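You operate a simulated robot arm through the tools that you are given. There is no shell and no other tool.

Carry out the task below with a simulated robot arm. There is one attempt and no reset: what you move stays moved.

Task
Test the gold coupler at 4 bar, then vent the tester.
Fine: lock it in the port and leave it there, the valve open.

The check looks at the end state, three seconds after you hand in, the way a careful person would. Anything else that was tipped, shoved, dropped, spilled or broken makes it a failure.

Robot
A 7-joint arm with a two-finger parallel gripper, fixed in place. Base frame: the origin is at the foot of the arm, x ahead of it, y to its left, z up; the work surface is at about z = 0.86. Readings come in m, rad, newtons and seconds.
Its first joint turns from -2.897 to 2.897 rad. Payload 1.57 kg.
The TCP is the grasp point between the finger pads, 0.03 m short of the fingertips. In the tool frame z runs along the fingers and y along their closing line. The gripper opens to 0.08 m. The fingers are 0.017 m wide and 0.012 m thick; the gripper's body (0.04 by 0.082 m) begins 0.08 m behind the TCP.
Orientation is that of the tool frame in the base frame, as a unit quaternion [w, x, y, z]. With the fingers straight down and closing along the base's y, the tool's x points along the base's -x, its y along +y and its z along -z.

Tools
- The arm moves only by the tool move_arm. Its argument "series" is a list of rows, each a list of 7 numbers: the shift along the tool's x, y, z in m, then the turn, a rotation vector about the tool's x, y, z in rad, then the gripper command, from -1 (shut) to 1 (fully open), values between in proportion. In form: [[dx, dy, dz, ax, ay, az, claw], ...]. A call has 1 to 20 rows; each row is the pose to reach, as a shift and turn from the pose commanded when the call began, along the tool's axes at that moment. Rows are played at 5 a second. More than 0.05 m and 0.15 rad between two rows, or a gripper value outside its range, and nothing of the call is played. A pose out of reach is approached as far as the arm can. The call stops where the force on the tool passes 40 N (or 10 N more than at its start, if that is more) or the arm is blocked; 0.2 s more then pass. The fingers move at their own pace (about 0.153 m/s each) and stop on an object; they squeeze with about 30 N. The grip force told is the motor's: it shows also when the fingers shut on nothing. Time passes only in rows, and 0.2 s behind the last, so rows that repeat a pose let the fingers close. The reply holds the time, the measured pose of the TCP, the force on the tool along the base axes, the opening and the grip force, in the units named above and with some noise, with the torque about the TCP (base axes, N m) and any sound that the robot's microphone picked up, and new pictures: "views" is both (left out), scene, wrist or none.
- Cameras (640 x 400 px; columns grow to the right, rows downward): "scene" is fixed at [0.3992, -0.4996, 1.471]; the picture's right is [-0.38, 0.92, 0.00], its down [0.75, 0.31, -0.58] and it looks along [-0.53, -0.22, -0.82] (base axes); focal length 242 px, centre (320, 200). "wrist" rides on the gripper at [0.072, -0.007, -0.122] in the tool frame; the picture's right is [0.09, 1.00, 0.00], its down [-0.84, 0.08, -0.54] and it looks along [-0.54, 0.05, 0.84] (tool axes); focal length 238 px, centre (320, 200). There is no depth. A picture from a camera that has moved, and an enlarged one, comes with that camera's place and axes in the base frame and with its lens.
- close_up(camera, box): a new picture of the part [left, top, right, bottom] of that camera's present view, enlarged. No time passes.
- close_job(): hands the job in; it is judged then, once.

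Places have to be worked out from the pictures, the camera data and where the tool is seen. Open the gripper and draw the arm clear of the work before you hand the job in, unless the task says otherwise.

The tools are called after "Call:" as a command line: name --pt "numbers of a row" for each row, then --argument value for the rest, lists and objects as JSON in quotes. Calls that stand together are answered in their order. move_arm: Moves the arm, as the interface text tells. Its arguments: {"type":"object","properties":{"series":{"type":"array","items":{"type":"array","items":{"type":"number"}}},"views":{"type":"string","enum":["both","scene","wrist","none"]}},"required":["series"]} The other tools are called the same way: close_up (camera, box) takes an enlarged picture of a part of a camera's view; close_job () hands the job in.

At the start:

```text
t: 0.0
tool_pos: [0.0731, -0.5609, 1.2172]
orientation: [0.0, 0.001, 1.0, 0.001]
contact_force: [0.0, 0.5, -0.2]
torque: [-0.03, 0.0, -0.04]
finger_gap: 0.0798
grip_force: 0.0
```

scene: 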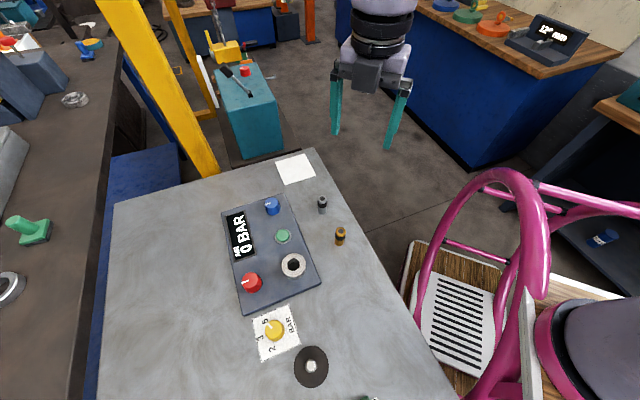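
wrist: 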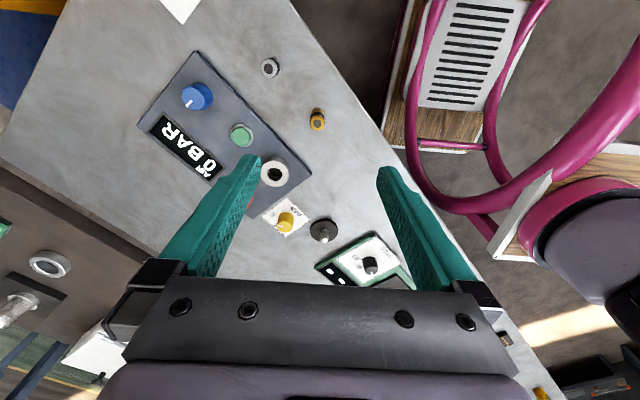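

I see a bench with a tester (display "0 BAR", blue, green and red knobs, a port), a yellow knob on a card with a scale, and two small couplers. I'll take close-ups to read the details before moving.

Call:
close_up --camera "scene" --box '[200, 140, 380, 260]'

Call:
close_up --camera "scene" --box '[200, 240, 400, 400]'

Call:
close_up --camera "wrist" --box '[120, 40, 340, 200]'

Call:
close_up --camera "wrist" --box '[240, 180, 430, 300]'

```text
3.33 times, centred on (290, 200) of scene
camera zoom: at [0.3992, -0.4996, 1.471], right [-0.38, 0.92, 0.0], down [0.75, 0.31, -0.58], along [-0.53, -0.22, -0.82], focal length 806 px, centre (420, 200)
```

zoom: 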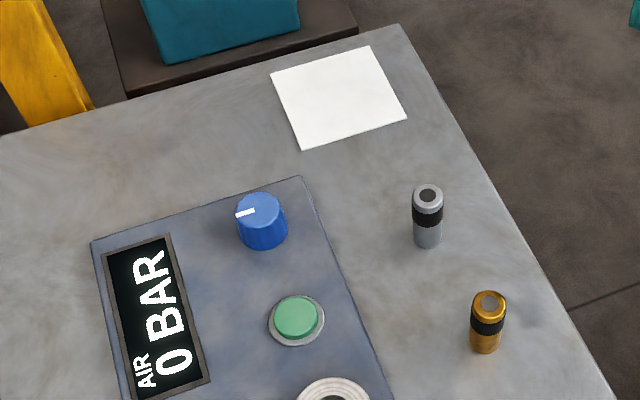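

```text
2.50 times, centred on (300, 320) of scene
camera zoom: at [0.3992, -0.4996, 1.471], right [-0.38, 0.92, 0.0], down [0.75, 0.31, -0.58], along [-0.53, -0.22, -0.82], focal length 605 px, centre (370, -100)
```

zoom: 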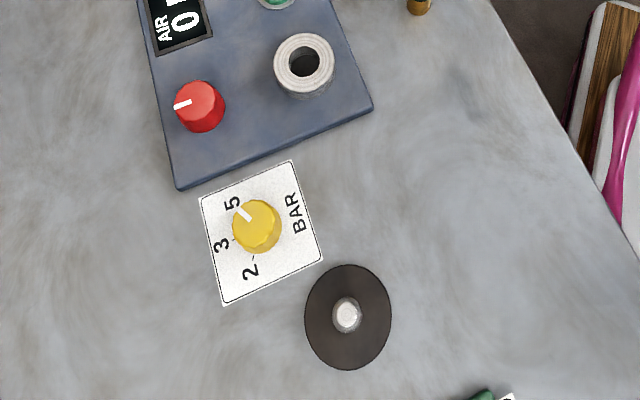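

```text
2.50 times, centred on (230, 120) of wrist
camera zoom: at [0.0011, -0.5673, 1.3398], right [-0.09, 1.0, 0.0], down [0.84, 0.08, 0.54], along [0.54, 0.05, -0.84], focal length 596 px, centre (545, 400)
```

zoom: 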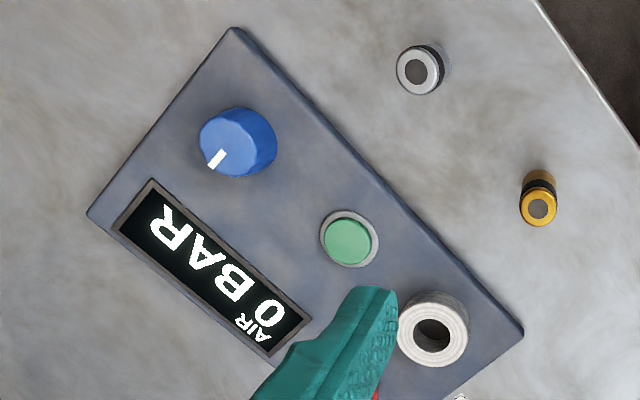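

```text
3.33 times, centred on (335, 240) of wrist
camera zoom: at [0.0011, -0.5673, 1.3398], right [-0.09, 1.0, 0.0], down [0.84, 0.08, 0.54], along [0.54, 0.05, -0.84], focal length 794 px, centre (270, 67)
```

zoom: 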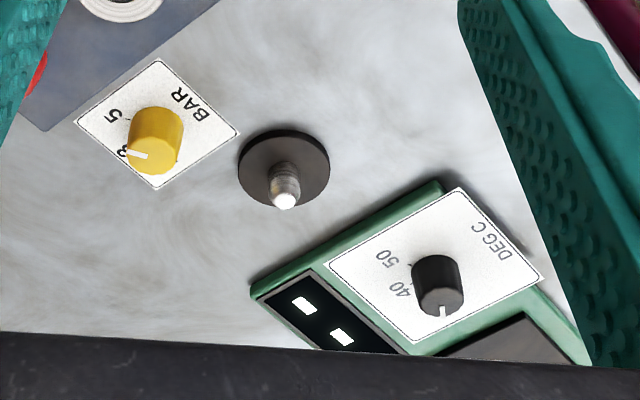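

The gold coupler comes out near [0.112, -0.561] with its top around z 0.92, and the port near [0.23, -0.64]. I'll zoom in further to read the dials and any labels.

Call:
close_up --camera "scene" --box '[240, 295, 310, 365]'

Call:
close_up --camera "scene" --box '[260, 150, 320, 190]'

Call:
close_up --camera "scene" --box '[220, 190, 330, 310]'

Call:
close_up --camera "scene" --box '[310, 185, 360, 255]'

Call:
close_up --camera "wrist" --box '[250, 190, 345, 250]'

```text
5.71 times, centred on (275, 330) of scene
camera zoom: at [0.3992, -0.4996, 1.471], right [-0.38, 0.92, 0.0], down [0.75, 0.31, -0.58], along [-0.53, -0.22, -0.82], focal length 1382 px, centre (577, -543)
```

zoom: 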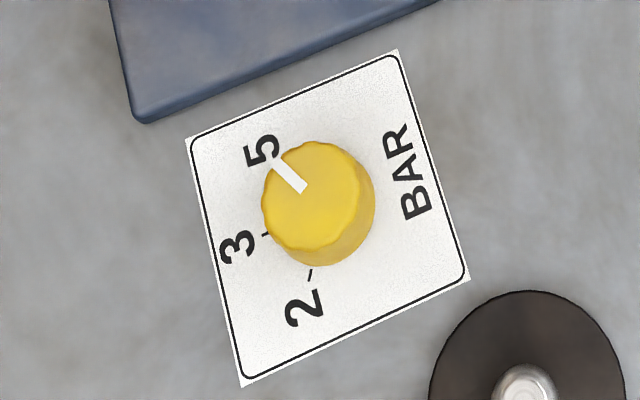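

```text
10.00 times, centred on (290, 170) of scene
camera zoom: at [0.3992, -0.4996, 1.471], right [-0.38, 0.92, 0.0], down [0.75, 0.31, -0.58], along [-0.53, -0.22, -0.82], focal length 2418 px, centre (620, 500)
```

zoom: 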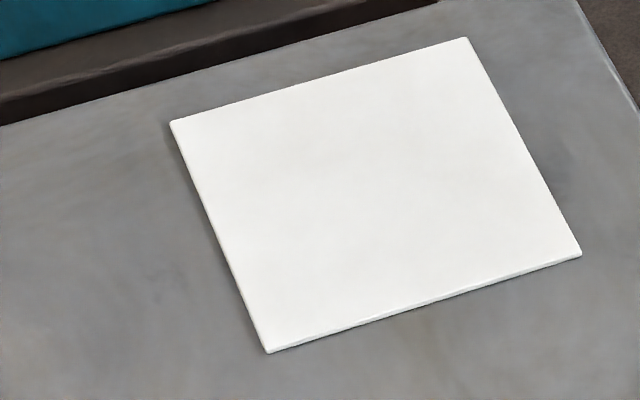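

```text
3.33 times, centred on (275, 250) of scene
camera zoom: at [0.3992, -0.4996, 1.471], right [-0.38, 0.92, 0.0], down [0.75, 0.31, -0.58], along [-0.53, -0.22, -0.82], focal length 806 px, centre (470, 33)
```

zoom: 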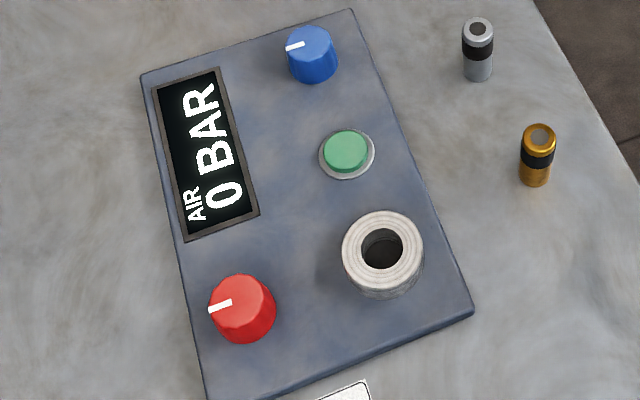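

```text
5.71 times, centred on (335, 220) of scene
camera zoom: at [0.3992, -0.4996, 1.471], right [-0.38, 0.92, 0.0], down [0.75, 0.31, -0.58], along [-0.53, -0.22, -0.82], focal length 1382 px, centre (234, 86)
```

zoom: 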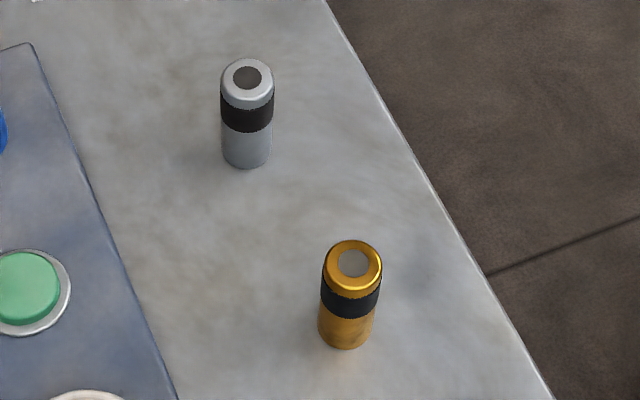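

```text
6.67 times, centred on (298, 220) of wrist
camera zoom: at [0.0011, -0.5673, 1.3398], right [-0.09, 1.0, 0.0], down [0.84, 0.08, 0.54], along [0.54, 0.05, -0.84], focal length 1589 px, centre (470, 67)
```

zoom: 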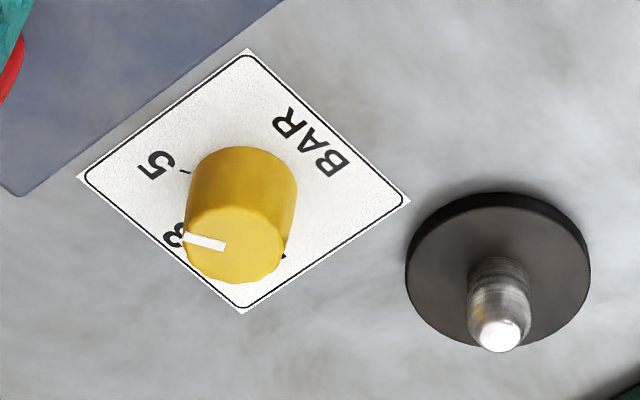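

The close-ups seem to be re-rendered at full detail, so I'll zoom much further on the couplers, the port, the disc with the peg and the knobs before any motion.

Call:
close_up --camera "wrist" --box '[305, 100, 330, 136]'

Call:
close_up --camera "scene" --box '[328, 222, 352, 250]'

Call:
close_up --camera "scene" --box '[275, 245, 312, 285]'

Call:
close_up --camera "wrist" --box '[255, 150, 300, 195]'

Call:
close_up --camera "scene" --box '[285, 335, 395, 400]'

Call:
close_up --camera "wrist" --box '[140, 40, 230, 130]'

```text
11.11 times, centred on (318, 118) of wrist
camera zoom: at [0.0011, -0.5673, 1.3398], right [-0.09, 1.0, 0.0], down [0.84, 0.08, 0.54], along [0.54, 0.05, -0.84], focal length 2648 px, centre (348, 1111)
```

zoom: 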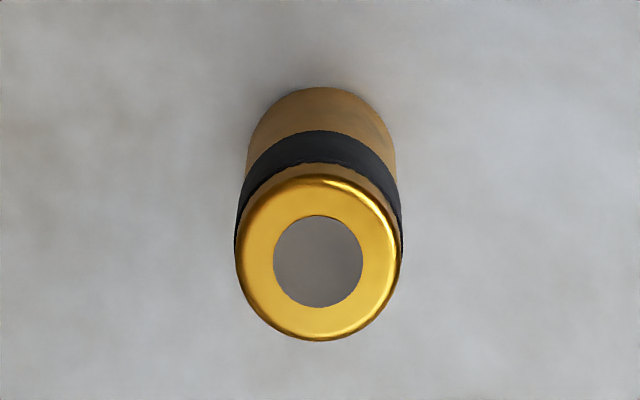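

```text
14.29 times, centred on (340, 236) of scene
camera zoom: at [0.3992, -0.4996, 1.471], right [-0.38, 0.92, 0.0], down [0.75, 0.31, -0.58], along [-0.53, -0.22, -0.82], focal length 3455 px, centre (34, -314)
```

zoom: 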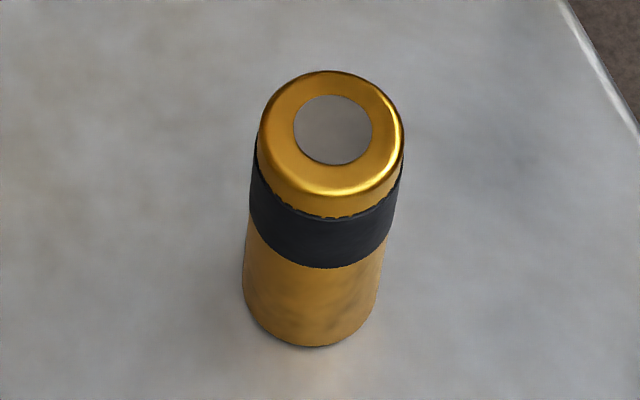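

```text
10.00 times, centred on (294, 265) of scene
camera zoom: at [0.3992, -0.4996, 1.471], right [-0.38, 0.92, 0.0], down [0.75, 0.31, -0.58], along [-0.53, -0.22, -0.82], focal length 2418 px, centre (585, -450)
```

zoom: 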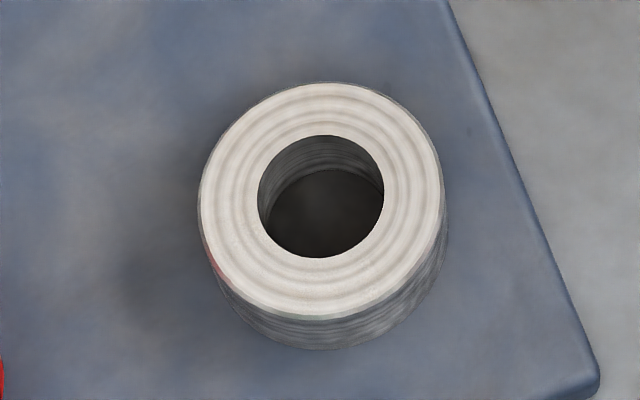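

```text
8.89 times, centred on (278, 172) of wrist
camera zoom: at [0.0011, -0.5673, 1.3398], right [-0.09, 1.0, 0.0], down [0.84, 0.08, 0.54], along [0.54, 0.05, -0.84], focal length 2119 px, centre (698, 444)
```

zoom: 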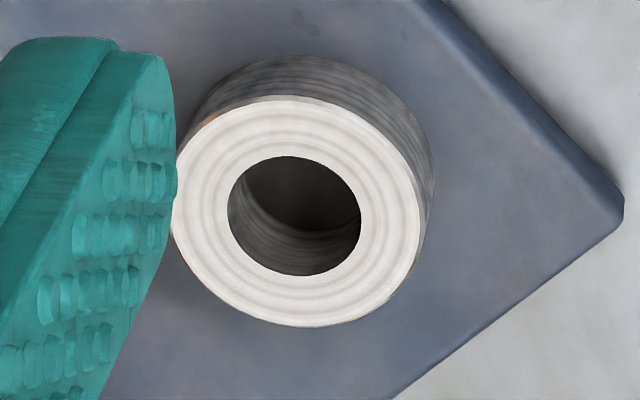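

```text
5.82 times, centred on (340, 368) of scene
camera zoom: at [0.3992, -0.4996, 1.471], right [-0.38, 0.92, 0.0], down [0.75, 0.31, -0.58], along [-0.53, -0.22, -0.82], focal length 1407 px, centre (204, -774)
```

zoom: 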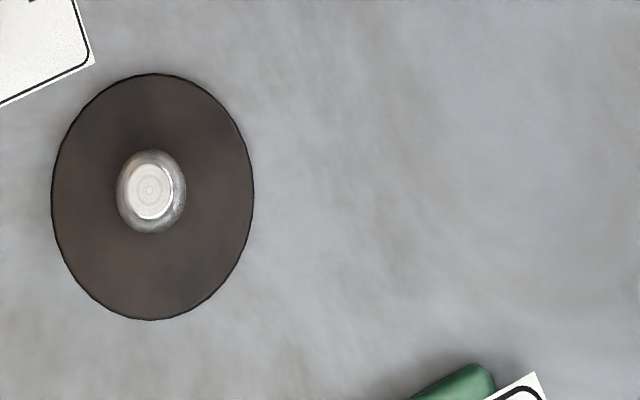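

```text
4.44 times, centred on (185, 85) of wrist
camera zoom: at [0.0011, -0.5673, 1.3398], right [-0.09, 1.0, 0.0], down [0.84, 0.08, 0.54], along [0.54, 0.05, -0.84], focal length 1059 px, centre (920, 711)
```

zoom: 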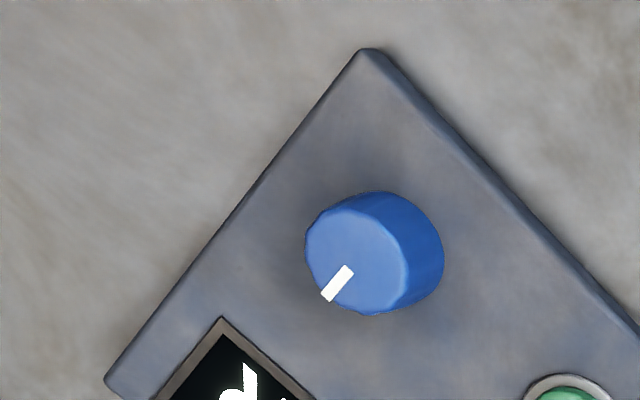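

The coupler is about 26 mm in diameter and 60 mm tall with a black grip band; the port bore is about 31 mm with a rim near z 0.893. I'll bring the open gripper down to a safe height above the gold coupler to refine its position.

Call:
move_arm --pt "-0.01 0 0.04 0 0 0 1" --pt "-0.02 0 0.08 0 0 0 1" --pt "-0.03 0 0.12 0 0 0 1" --pt "-0.039 0 0.16 0 0 0 1" --pt "-0.039 0 0.17 0 0 0 1" --pt "-0.039 0 0.17 0 0 0 1" --views "both"

```text
t: 1.4
tool_pos: [0.1129, -0.5601, 1.0475]
orientation: [0.001, 0.0, 1.0, 0.0]
contact_force: [-0.6, 0.2, -0.3]
torque: [0.0, -0.01, 0.0]
finger_gap: 0.0802
grip_force: 0.0
camera wrist: at [0.0403, -0.567, 1.1692], right [-0.09, 1.0, 0.0], down [0.84, 0.08, 0.54], along [0.54, 0.05, -0.84], focal length 238 px, centre (320, 200)
```

scene: 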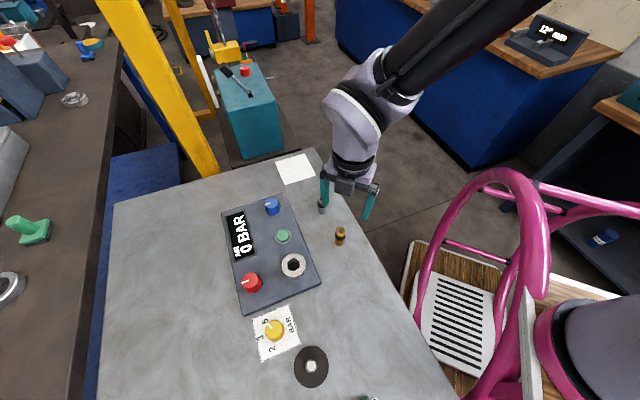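
wrist: 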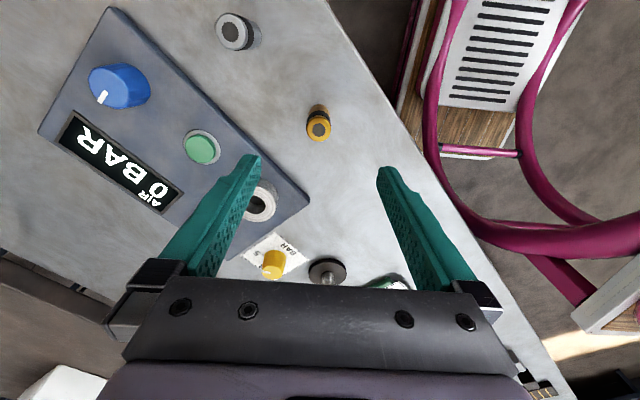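

The coupler top appears almost exactly where predicted. I'll enlarge it to compute the offset precisely, and also check the port from here.

Call:
close_up --camera "wrist" --box '[296, 95, 344, 150]'

Call:
close_up --camera "wrist" --box '[230, 170, 350, 290]'

Call:
close_up --camera "wrist" --box '[200, 0, 270, 60]'

```text
7.27 times, centred on (320, 122) of wrist
camera zoom: at [0.0403, -0.567, 1.1692], right [-0.09, 1.0, 0.0], down [0.84, 0.08, 0.54], along [0.54, 0.05, -0.84], focal length 1734 px, centre (320, 764)
```

zoom: 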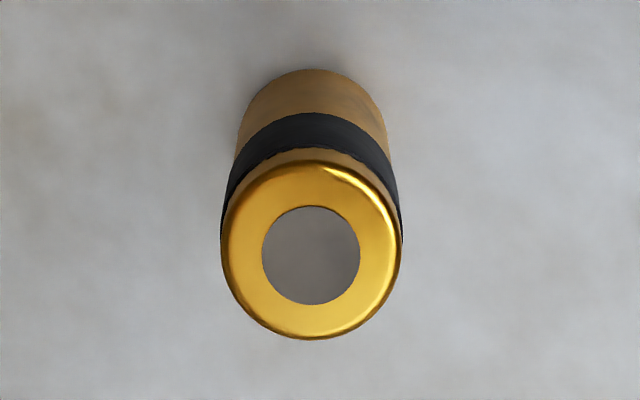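

```text
3.33 times, centred on (290, 230) of wrist
camera zoom: at [0.0403, -0.567, 1.1692], right [-0.09, 1.0, 0.0], down [0.84, 0.08, 0.54], along [0.54, 0.05, -0.84], focal length 794 px, centre (420, 100)
```

zoom: 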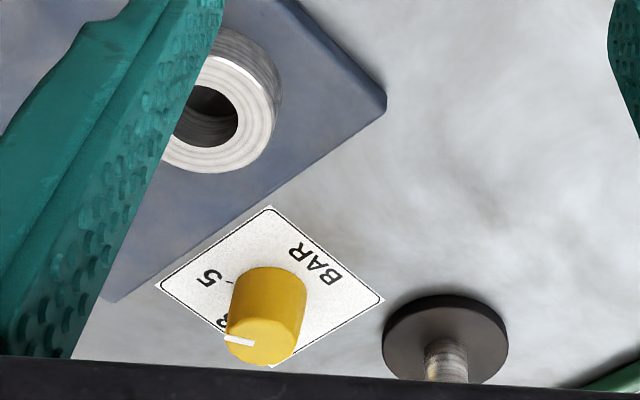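

```text
6.67 times, centred on (235, 30) of wrist
camera zoom: at [0.0403, -0.567, 1.1692], right [-0.09, 1.0, 0.0], down [0.84, 0.08, 0.54], along [0.54, 0.05, -0.84], focal length 1589 px, centre (887, 1333)
```

zoom: 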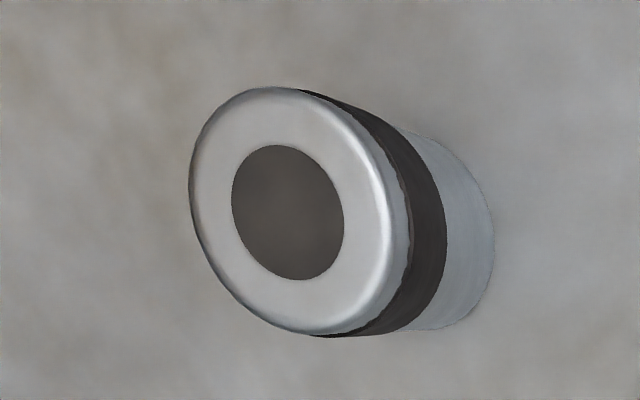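

From two views the coupler axis is at about (0.113, -0.5615), top z ≈ 0.922. I'll descend so the fingertips reach z ≈ 0.896 (on the band, leaving the lower part free for the port) and close.

Call:
move_arm --pt "0 -0.0012 0.03 0 0 0 1" --pt "0 -0.0012 0.06 0 0 0 1" --pt "0 -0.0012 0.09 0 0 0 0.6" --pt "0 -0.0012 0.11 0 0 0 0.3" --pt "0 -0.0012 0.1205 0 0 0 0.1" --pt "0 -0.0012 0.1205 0 0 0 0.1" --views "both"

```text
t: 2.8
tool_pos: [0.1106, -0.5622, 0.927]
orientation: [0.0, 0.0, 1.0, 0.0]
contact_force: [0.2, 0.0, 0.4]
torque: [0.0, -0.03, 0.0]
finger_gap: 0.044
grip_force: 0.2
camera wrist: at [0.0397, -0.5689, 1.0488], right [-0.09, 1.0, 0.0], down [0.84, 0.08, 0.54], along [0.54, 0.05, -0.84], focal length 238 px, centre (320, 200)
```

scene: 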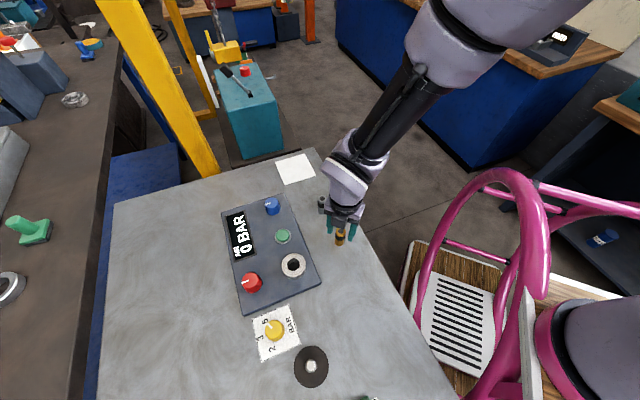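
wrist: 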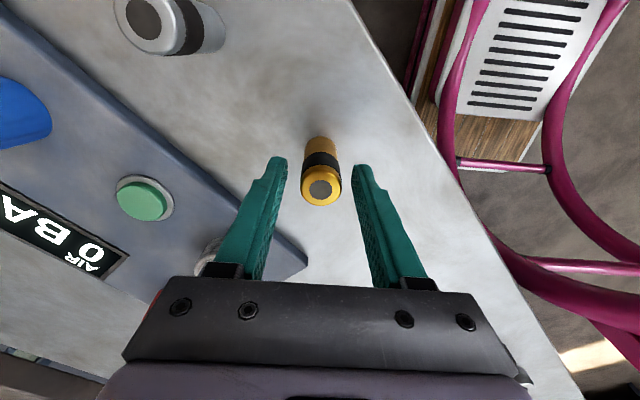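

The gripper is around the coupler with a 44 mm gap. I'll look closely to check that the coupler is centred between the pads before closing.

Call:
close_up --camera "wrist" --box '[240, 120, 400, 290]'

Call:
close_up --camera "scene" --box '[310, 190, 370, 250]'

```text
2.35 times, centred on (320, 205) of wrist
camera zoom: at [0.0397, -0.5689, 1.0488], right [-0.09, 1.0, 0.0], down [0.84, 0.08, 0.54], along [0.54, 0.05, -0.84], focal length 561 px, centre (320, 188)
```

zoom: 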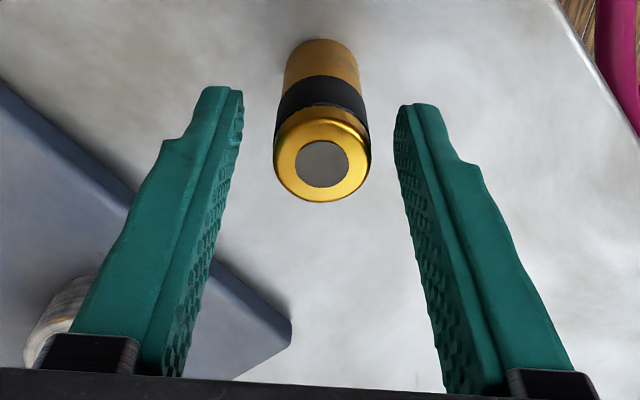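

```text
6.67 times, centred on (340, 220) of scene
camera zoom: at [0.3992, -0.4996, 1.471], right [-0.38, 0.92, 0.0], down [0.75, 0.31, -0.58], along [-0.53, -0.22, -0.82], focal length 1612 px, centre (187, 67)
```

zoom: 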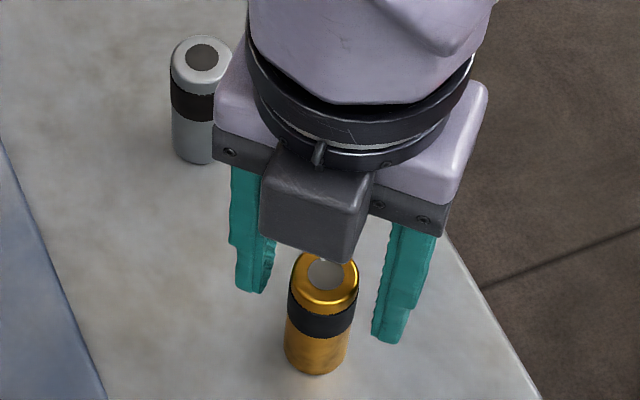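

The coupler is centred in y and about 1.5 mm ahead in x. I'll shift by that and close the fingers on it.

Call:
move_arm --pt "-0.0015 0 0 0 0 0 0.1" --pt "-0.0015 0 0 0 0 0 -0.2" --pt "-0.0015 0 0 0 0 0 -0.6" --pt "-0.0015 0 0 0 0 0 -1" --pt "-0.0015 0 0 0 0 0 -1" --views "both"

```text
t: 4.0
tool_pos: [0.1134, -0.5626, 0.9276]
orientation: [-0.001, 0.0, 1.0, 0.0]
contact_force: [1.0, 0.4, 0.3]
torque: [0.03, -0.05, 0.01]
finger_gap: 0.0248
grip_force: 29.9
camera wrist: at [0.0415, -0.5687, 1.049], right [-0.09, 1.0, 0.0], down [0.84, 0.08, 0.54], along [0.54, 0.05, -0.84], focal length 238 px, centre (320, 200)
```

scene: 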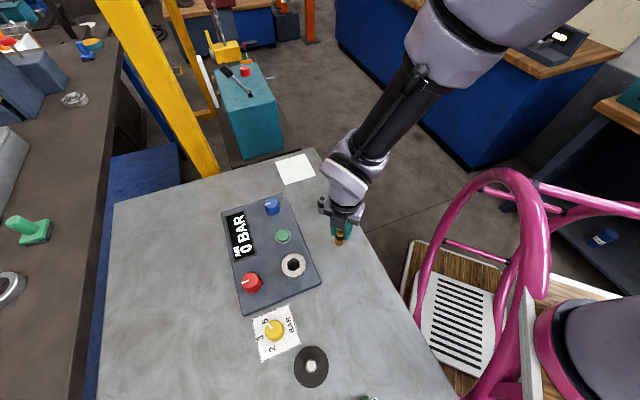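
wrist: 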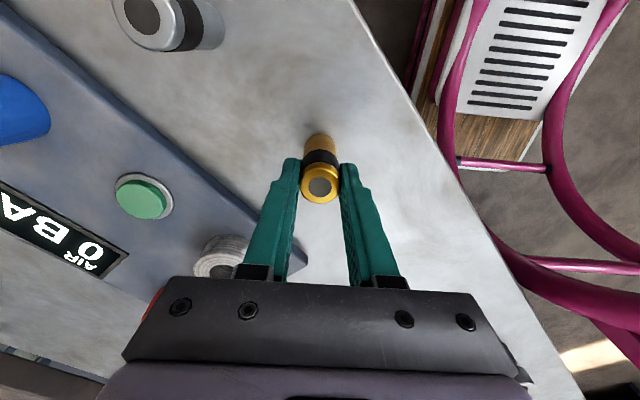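

The grip is firm (gap 24.8 mm, 30 N). I'll lift straight up 0.12 m and look at the coupler's underside shape.

Call:
move_arm --pt "0 0 -0.03 0 0 0 -1" --pt "0 0 -0.06 0 0 0 -1" --pt "0 0 -0.09 0 0 0 -1" --pt "0 0 -0.12 0 0 0 -1" --pt "0 0 -0.12 0 0 0 -1" --views "both"

Call:
close_up --camera "scene" --box '[310, 150, 390, 250]'

Call:
close_up --camera "wrist" --box '[260, 110, 380, 290]'

```text
t: 5.2
tool_pos: [0.1137, -0.5632, 1.0483]
orientation: [0.0, 0.0, 1.0, 0.0]
contact_force: [-0.8, -0.5, -1.3]
torque: [0.02, -0.03, -0.02]
finger_gap: 0.0247
grip_force: 30.3
camera wrist: at [0.0414, -0.5695, 1.17], right [-0.09, 1.0, 0.0], down [0.84, 0.08, 0.54], along [0.54, 0.05, -0.84], focal length 238 px, centre (320, 200)
```

scene: 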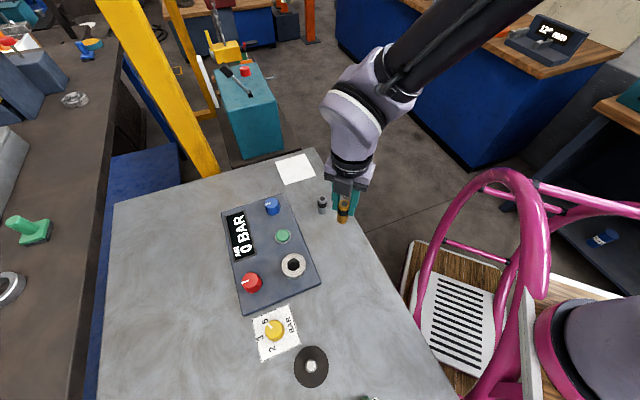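
wrist: 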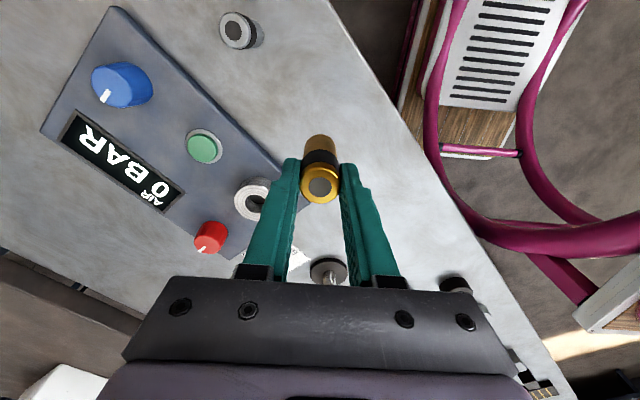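

```text
4.00 times, centred on (350, 200) of scene
camera zoom: at [0.3992, -0.4996, 1.471], right [-0.38, 0.92, 0.0], down [0.75, 0.31, -0.58], along [-0.53, -0.22, -0.82], focal length 967 px, centre (200, 200)
```

zoom: 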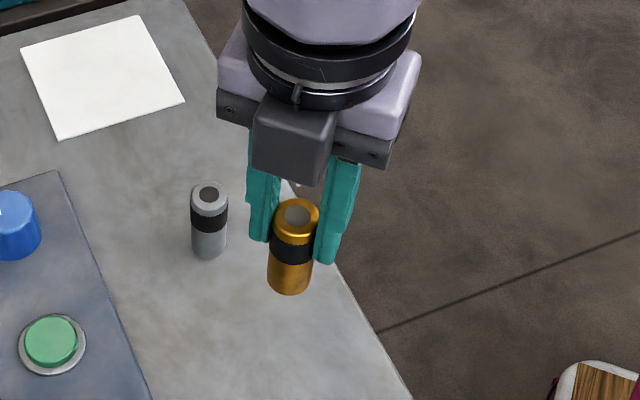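

```text
2.22 times, centred on (320, 200) of wrist
camera zoom: at [0.0414, -0.5695, 1.17], right [-0.09, 1.0, 0.0], down [0.84, 0.08, 0.54], along [0.54, 0.05, -0.84], focal length 530 px, centre (320, 200)
```

zoom: 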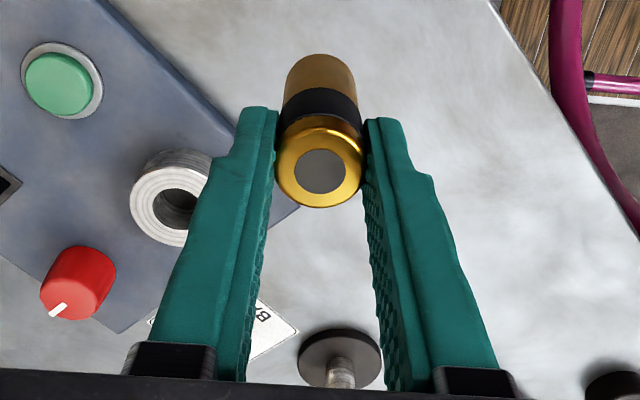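

The coupler hangs straight in the grip with its plain end free. I'll carry it over the port at the same height and then verify alignment from both cameras.

Call:
move_arm --pt "-0.029 -0.0195 0 0 0 0 -1" --pt "-0.0575 -0.039 0 0 0 0 -1" --pt "-0.086 -0.0585 0 0 0 0 -1" --pt "-0.1145 -0.0778 0 0 0 0 -1" --pt "-0.1145 -0.0778 0 0 0 0 -1" --pt "-0.1145 -0.0778 0 0 0 0 -1" --views "both"

Call:
close_up --camera "wrist" --box '[250, 80, 390, 240]'

Call:
close_up --camera "scene" --box '[220, 170, 360, 300]'

```text
t: 6.6
tool_pos: [0.2288, -0.6391, 1.0493]
orientation: [0.0, 0.0, 1.0, 0.0]
contact_force: [0.1, 0.0, -1.9]
torque: [-0.03, 0.01, 0.01]
finger_gap: 0.0245
grip_force: 30.2
camera wrist: at [0.1571, -0.6463, 1.17], right [-0.09, 1.0, 0.0], down [0.84, 0.08, 0.54], along [0.54, 0.05, -0.84], focal length 238 px, centre (320, 200)
```

scene: 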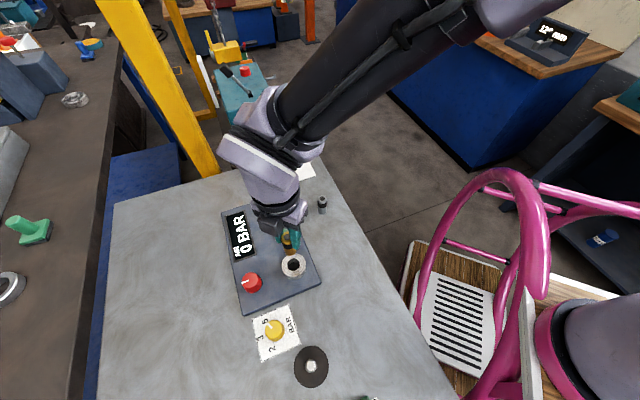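
wrist: 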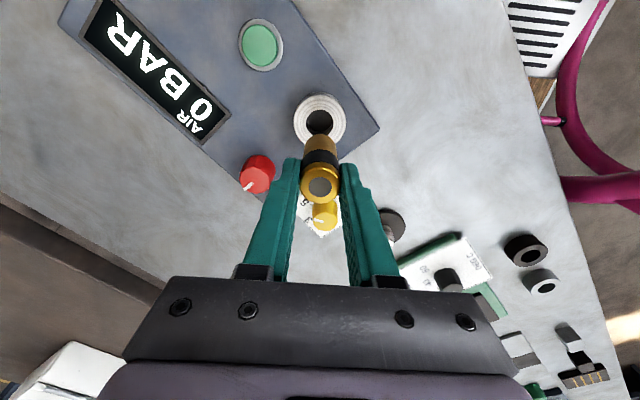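

```text
2.50 times, centred on (320, 160) of wrist
camera zoom: at [0.1571, -0.6463, 1.17], right [-0.09, 1.0, 0.0], down [0.84, 0.08, 0.54], along [0.54, 0.05, -0.84], focal length 596 px, centre (320, 300)
```

zoom: 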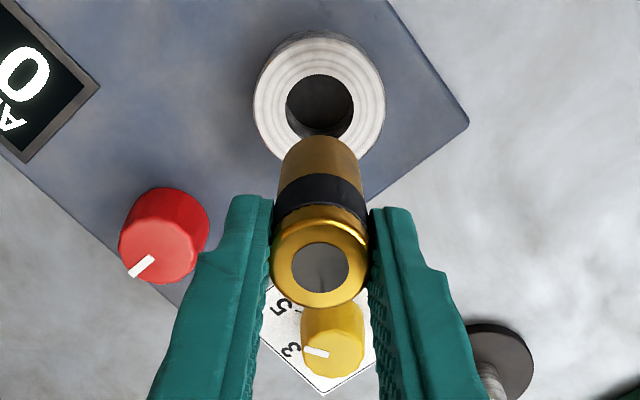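

```text
3.08 times, centred on (290, 235) of scene
camera zoom: at [0.3992, -0.4996, 1.471], right [-0.38, 0.92, 0.0], down [0.75, 0.31, -0.58], along [-0.53, -0.22, -0.82], focal length 744 px, centre (412, 92)
```

zoom: 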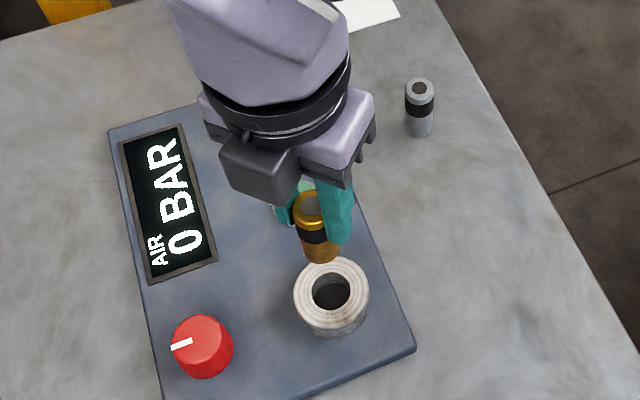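

From the wrist view the port centre is about (0.2276, -0.6404), roughly 1 mm from the tool axis. I'll correct by that and lower until the coupler's end is about 1 cm above the rim, then check again.

Call:
move_arm --pt "0.001 -0.0009 0.02 0 0 0 -1" --pt "0.001 -0.0009 0.04 0 0 0 -1" --pt "0.001 -0.0009 0.06 0 0 0 -1" --pt "0.001 -0.0009 0.072 0 0 0 -1" --pt "0.001 -0.0009 0.072 0 0 0 -1" --views "both"

Call:
close_up --camera "wrist" --box '[270, 90, 370, 210]'

Call:
close_up --camera "scene" --box '[260, 220, 330, 290]'

```text
t: 7.8
tool_pos: [0.226, -0.6411, 0.9748]
orientation: [0.0, 0.0, 1.0, 0.0]
contact_force: [0.5, 1.1, -1.7]
torque: [0.01, 0.02, 0.01]
finger_gap: 0.0245
grip_force: 30.1
camera wrist: at [0.1554, -0.6472, 1.0971], right [-0.09, 1.0, 0.0], down [0.84, 0.08, 0.54], along [0.54, 0.05, -0.84], focal length 238 px, centre (320, 200)
```

scene: 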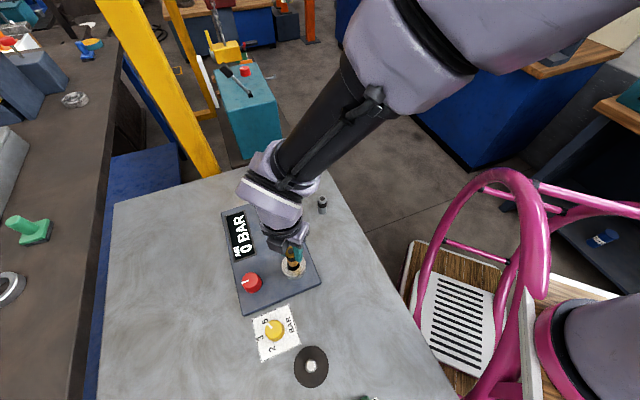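
wrist: 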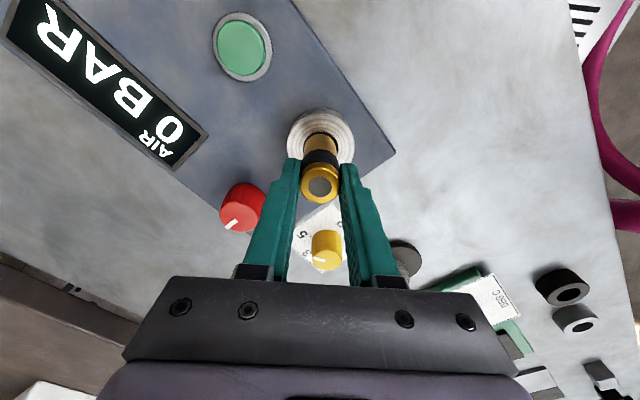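

```text
3.33 times, centred on (320, 150) of wrist
camera zoom: at [0.1554, -0.6472, 1.0971], right [-0.09, 1.0, 0.0], down [0.84, 0.08, 0.54], along [0.54, 0.05, -0.84], focal length 794 px, centre (320, 367)
```

zoom: 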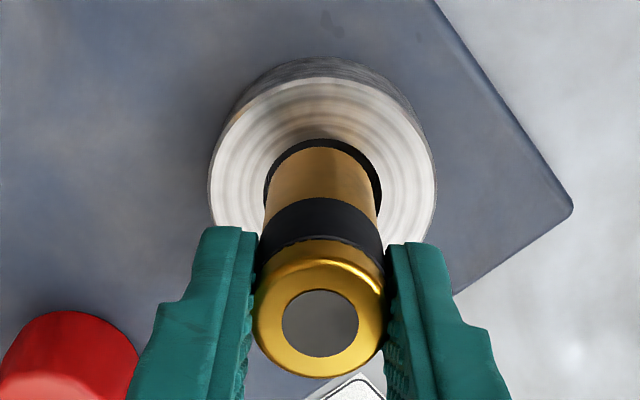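

```text
5.71 times, centred on (295, 255) of scene
camera zoom: at [0.3992, -0.4996, 1.471], right [-0.38, 0.92, 0.0], down [0.75, 0.31, -0.58], along [-0.53, -0.22, -0.82], focal length 1382 px, centre (463, -114)
```

zoom: 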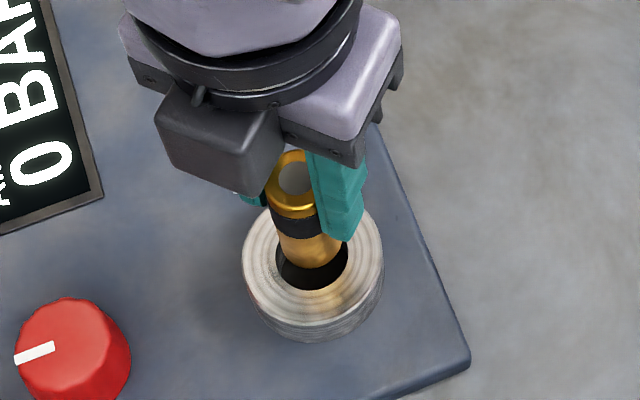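

Comparing both views, the rim seems to be nearer z ≈ 0.900 and the bore lies about 2 mm further in +x than the coupler. I'll shift that much, lower slowly to just about the rim, and look again.

Call:
move_arm --pt "-0.002 0 0.0 0 0 0 -1" --pt "-0.002 0 0.004 0 0 0 -1" --pt "-0.002 0 0.008 0 0 0 -1" --pt "-0.002 0 0.008 0 0 0 -1" --views "both"

Call:
close_up --camera "wrist" --box '[270, 90, 370, 210]'

Call:
close_up --camera "scene" --box '[270, 235, 320, 285]'

```text
t: 8.8
tool_pos: [0.2295, -0.6417, 0.966]
orientation: [0.001, 0.0, 1.0, 0.0]
contact_force: [0.6, 0.5, -2.1]
torque: [-0.03, 0.02, -0.01]
finger_gap: 0.0244
grip_force: 29.9
camera wrist: at [0.157, -0.6472, 1.0891], right [-0.09, 1.0, 0.0], down [0.84, 0.08, 0.54], along [0.54, 0.05, -0.84], focal length 238 px, centre (320, 200)
```

scene: 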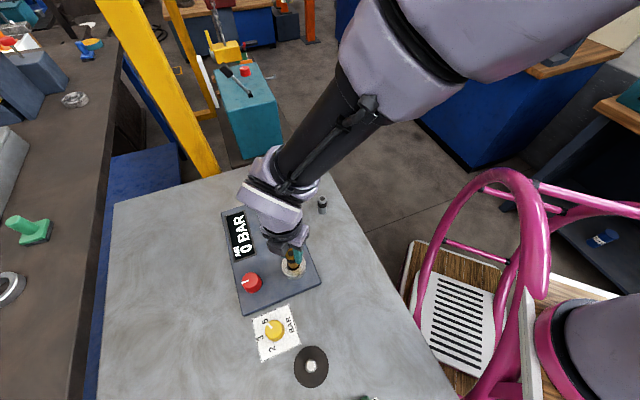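
wrist: 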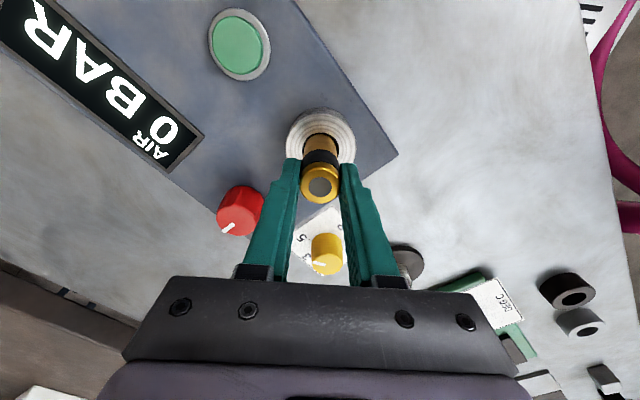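

```text
3.33 times, centred on (320, 150) of wrist
camera zoom: at [0.157, -0.6472, 1.0891], right [-0.09, 1.0, 0.0], down [0.84, 0.08, 0.54], along [0.54, 0.05, -0.84], focal length 794 px, centre (320, 367)
```

zoom: 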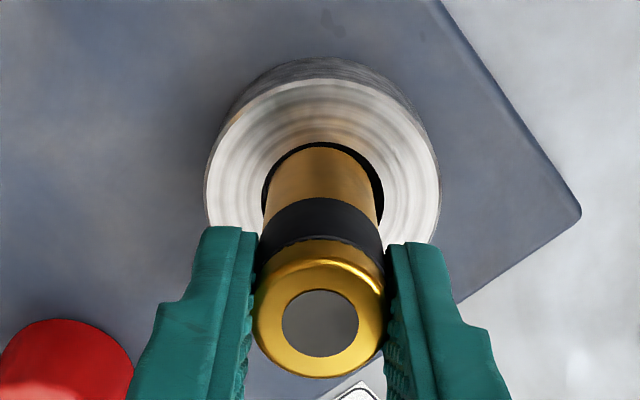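

```text
8.00 times, centred on (295, 260) of scene
camera zoom: at [0.3992, -0.4996, 1.471], right [-0.38, 0.92, 0.0], down [0.75, 0.31, -0.58], along [-0.53, -0.22, -0.82], focal length 1935 px, centre (520, -280)
```

zoom: 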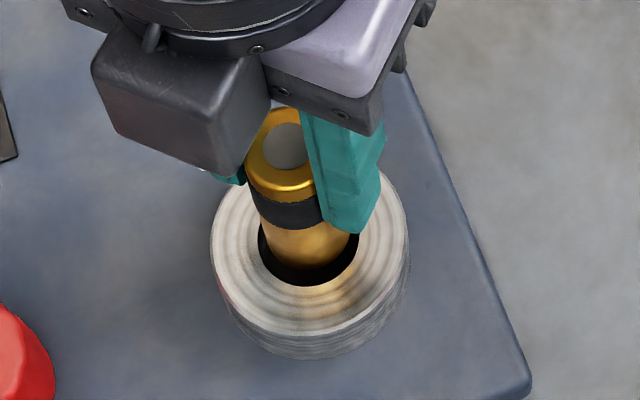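

The lateral (y) alignment looks good, but both gaps suggest the coupler is still a bit short in x. I'll zoom in harder to measure the gap at the bore's edges.

Call:
close_up --camera "wrist" --box '[300, 120, 342, 146]'

Call:
close_up --camera "scene" --box '[280, 258, 304, 273]'

```text
15.24 times, centred on (321, 133) of wrist
camera zoom: at [0.157, -0.6472, 1.0891], right [-0.09, 1.0, 0.0], down [0.84, 0.08, 0.54], along [0.54, 0.05, -0.84], focal length 3632 px, centre (305, 1221)
```

zoom: 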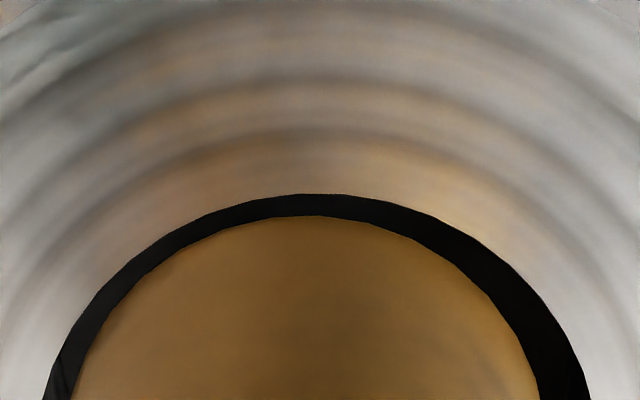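

```text
16.00 times, centred on (292, 266) of scene
camera zoom: at [0.3992, -0.4996, 1.471], right [-0.38, 0.92, 0.0], down [0.75, 0.31, -0.58], along [-0.53, -0.22, -0.82], focal length 3870 px, centre (768, -848)
```

zoom: 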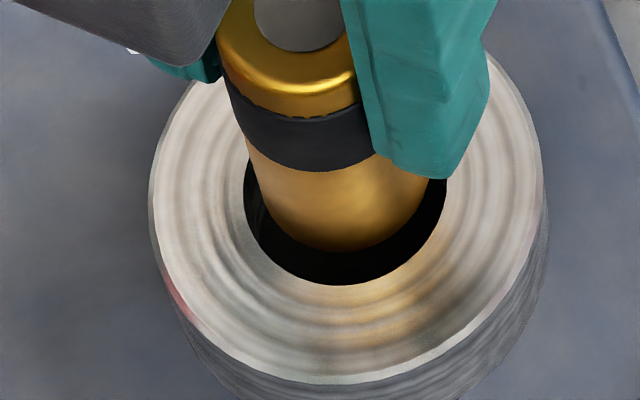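

The measured gaps give a remaining offset of about 2.5 mm in x and 0.5 mm in y, with the coupler's end about 3 mm above the rim. I'll correct and lower just a few millimetres to enter the bore.

Call:
move_arm --pt "-0.0025 0.0005 0 0 0 0 -1" --pt "-0.0025 0.0005 0 0 0 0 -1" --views "both"

Call:
close_up --camera "wrist" --box '[300, 120, 342, 146]'

Call:
close_up --camera "scene" --box '[280, 258, 304, 273]'

```text
t: 9.4
tool_pos: [0.2313, -0.6401, 0.9676]
orientation: [0.0, 0.0, 1.0, 0.0]
contact_force: [0.0, -0.2, -2.2]
torque: [-0.01, -0.01, 0.01]
finger_gap: 0.0247
grip_force: 30.6
camera wrist: at [0.1594, -0.6469, 1.089], right [-0.09, 1.0, 0.0], down [0.84, 0.08, 0.54], along [0.54, 0.05, -0.84], focal length 238 px, centre (320, 200)
```

scene: 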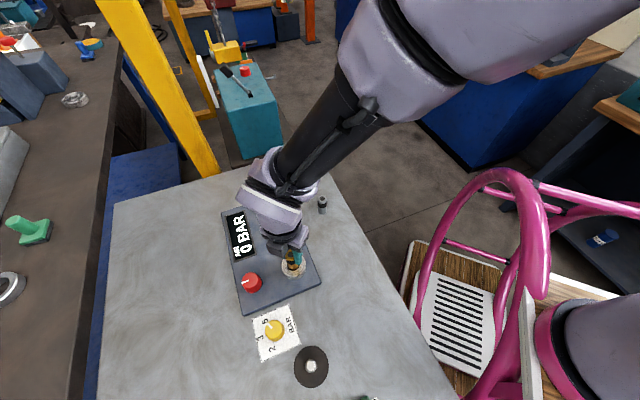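
wrist: 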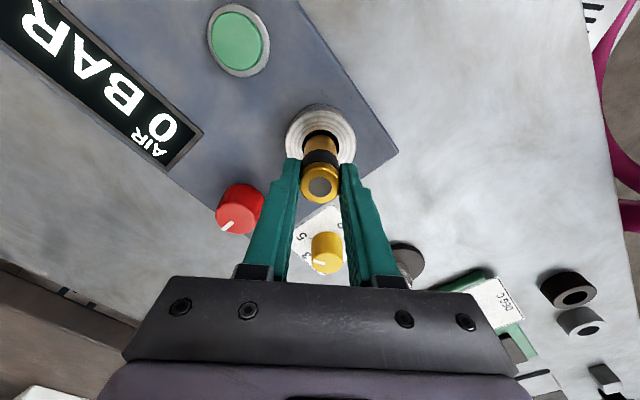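

```text
15.24 times, centred on (321, 133) of wrist
camera zoom: at [0.1594, -0.6469, 1.089], right [-0.09, 1.0, 0.0], down [0.84, 0.08, 0.54], along [0.54, 0.05, -0.84], focal length 3632 px, centre (305, 1221)
```

zoom: 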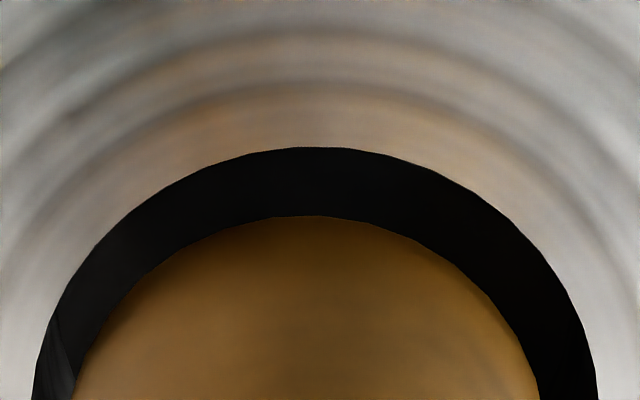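

```text
16.00 times, centred on (292, 266) of scene
camera zoom: at [0.3992, -0.4996, 1.471], right [-0.38, 0.92, 0.0], down [0.75, 0.31, -0.58], along [-0.53, -0.22, -0.82], focal length 3870 px, centre (768, -848)
```

zoom: 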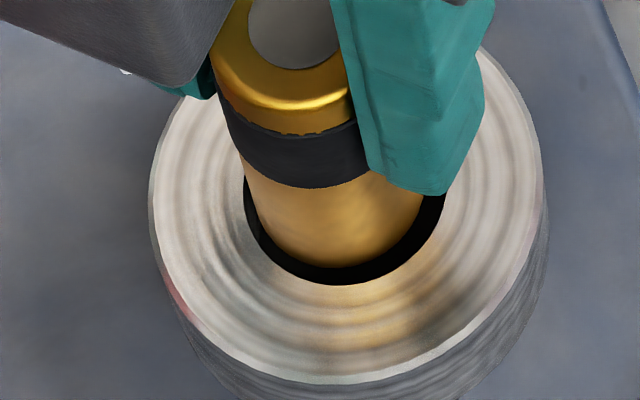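

Now the gaps are even to within about 0.3 mm (only ~0.6 mm more in y wanted). I'll correct that and lower about 12 mm into the bore in small steps.

Call:
move_arm --pt "0.0002 0.0006 0.001 0 0 0 -1" --pt "0.0002 0.0006 0.004 0 0 0 -1" --pt "0.0002 0.0006 0.007 0 0 0 -1" --pt "0.0002 0.0006 0.01 0 0 0 -1" --pt "0.0002 0.0006 0.012 0 0 0 -1" --pt "0.0002 0.0006 0.012 0 0 0 -1" --views "both"

Call:
close_up --camera "scene" --box '[276, 248, 308, 273]'

Call:
close_up --camera "wrist" --box '[290, 100, 354, 160]'

```text
t: 10.8
tool_pos: [0.2309, -0.6394, 0.9556]
orientation: [0.0, 0.0, 1.0, 0.0]
contact_force: [-0.2, -0.7, -1.6]
torque: [0.0, 0.02, -0.02]
finger_gap: 0.0245
grip_force: 30.0
camera wrist: at [0.1593, -0.6461, 1.0773], right [-0.09, 1.0, 0.0], down [0.84, 0.08, 0.54], along [0.54, 0.05, -0.84], focal length 238 px, centre (320, 200)
```

scene: 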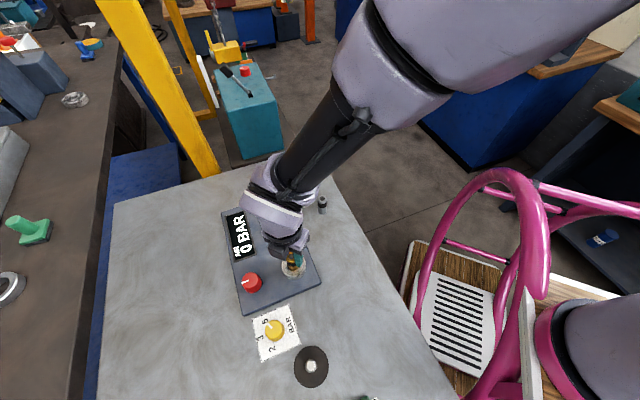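
wrist: 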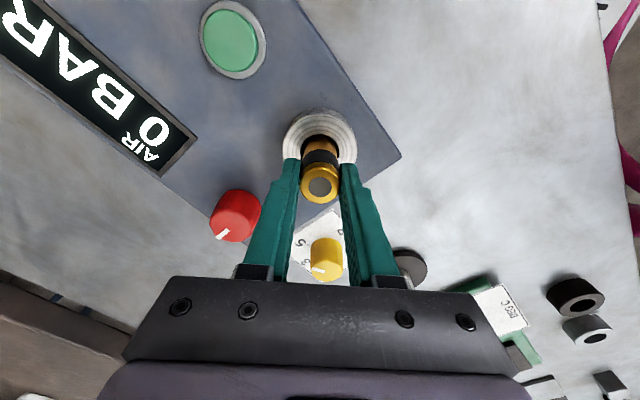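

```text
16.00 times, centred on (292, 260) of scene
camera zoom: at [0.3992, -0.4996, 1.471], right [-0.38, 0.92, 0.0], down [0.75, 0.31, -0.58], along [-0.53, -0.22, -0.82], focal length 3870 px, centre (768, -768)
```

zoom: 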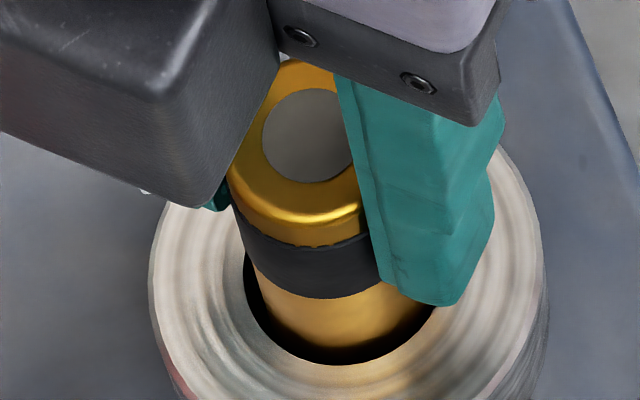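

```text
6.67 times, centred on (322, 130) of wrist
camera zoom: at [0.1593, -0.6461, 1.0773], right [-0.09, 1.0, 0.0], down [0.84, 0.08, 0.54], along [0.54, 0.05, -0.84], focal length 1589 px, centre (307, 667)
```

zoom: 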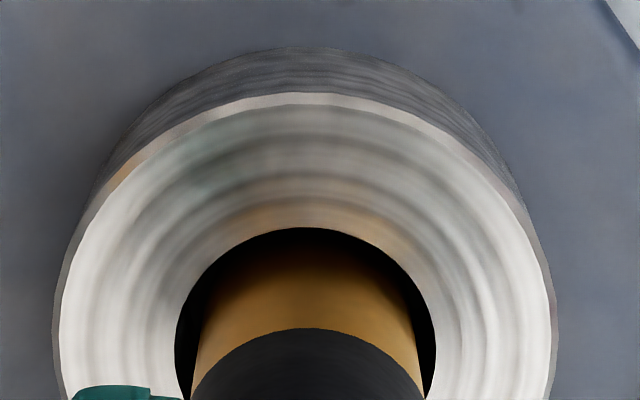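

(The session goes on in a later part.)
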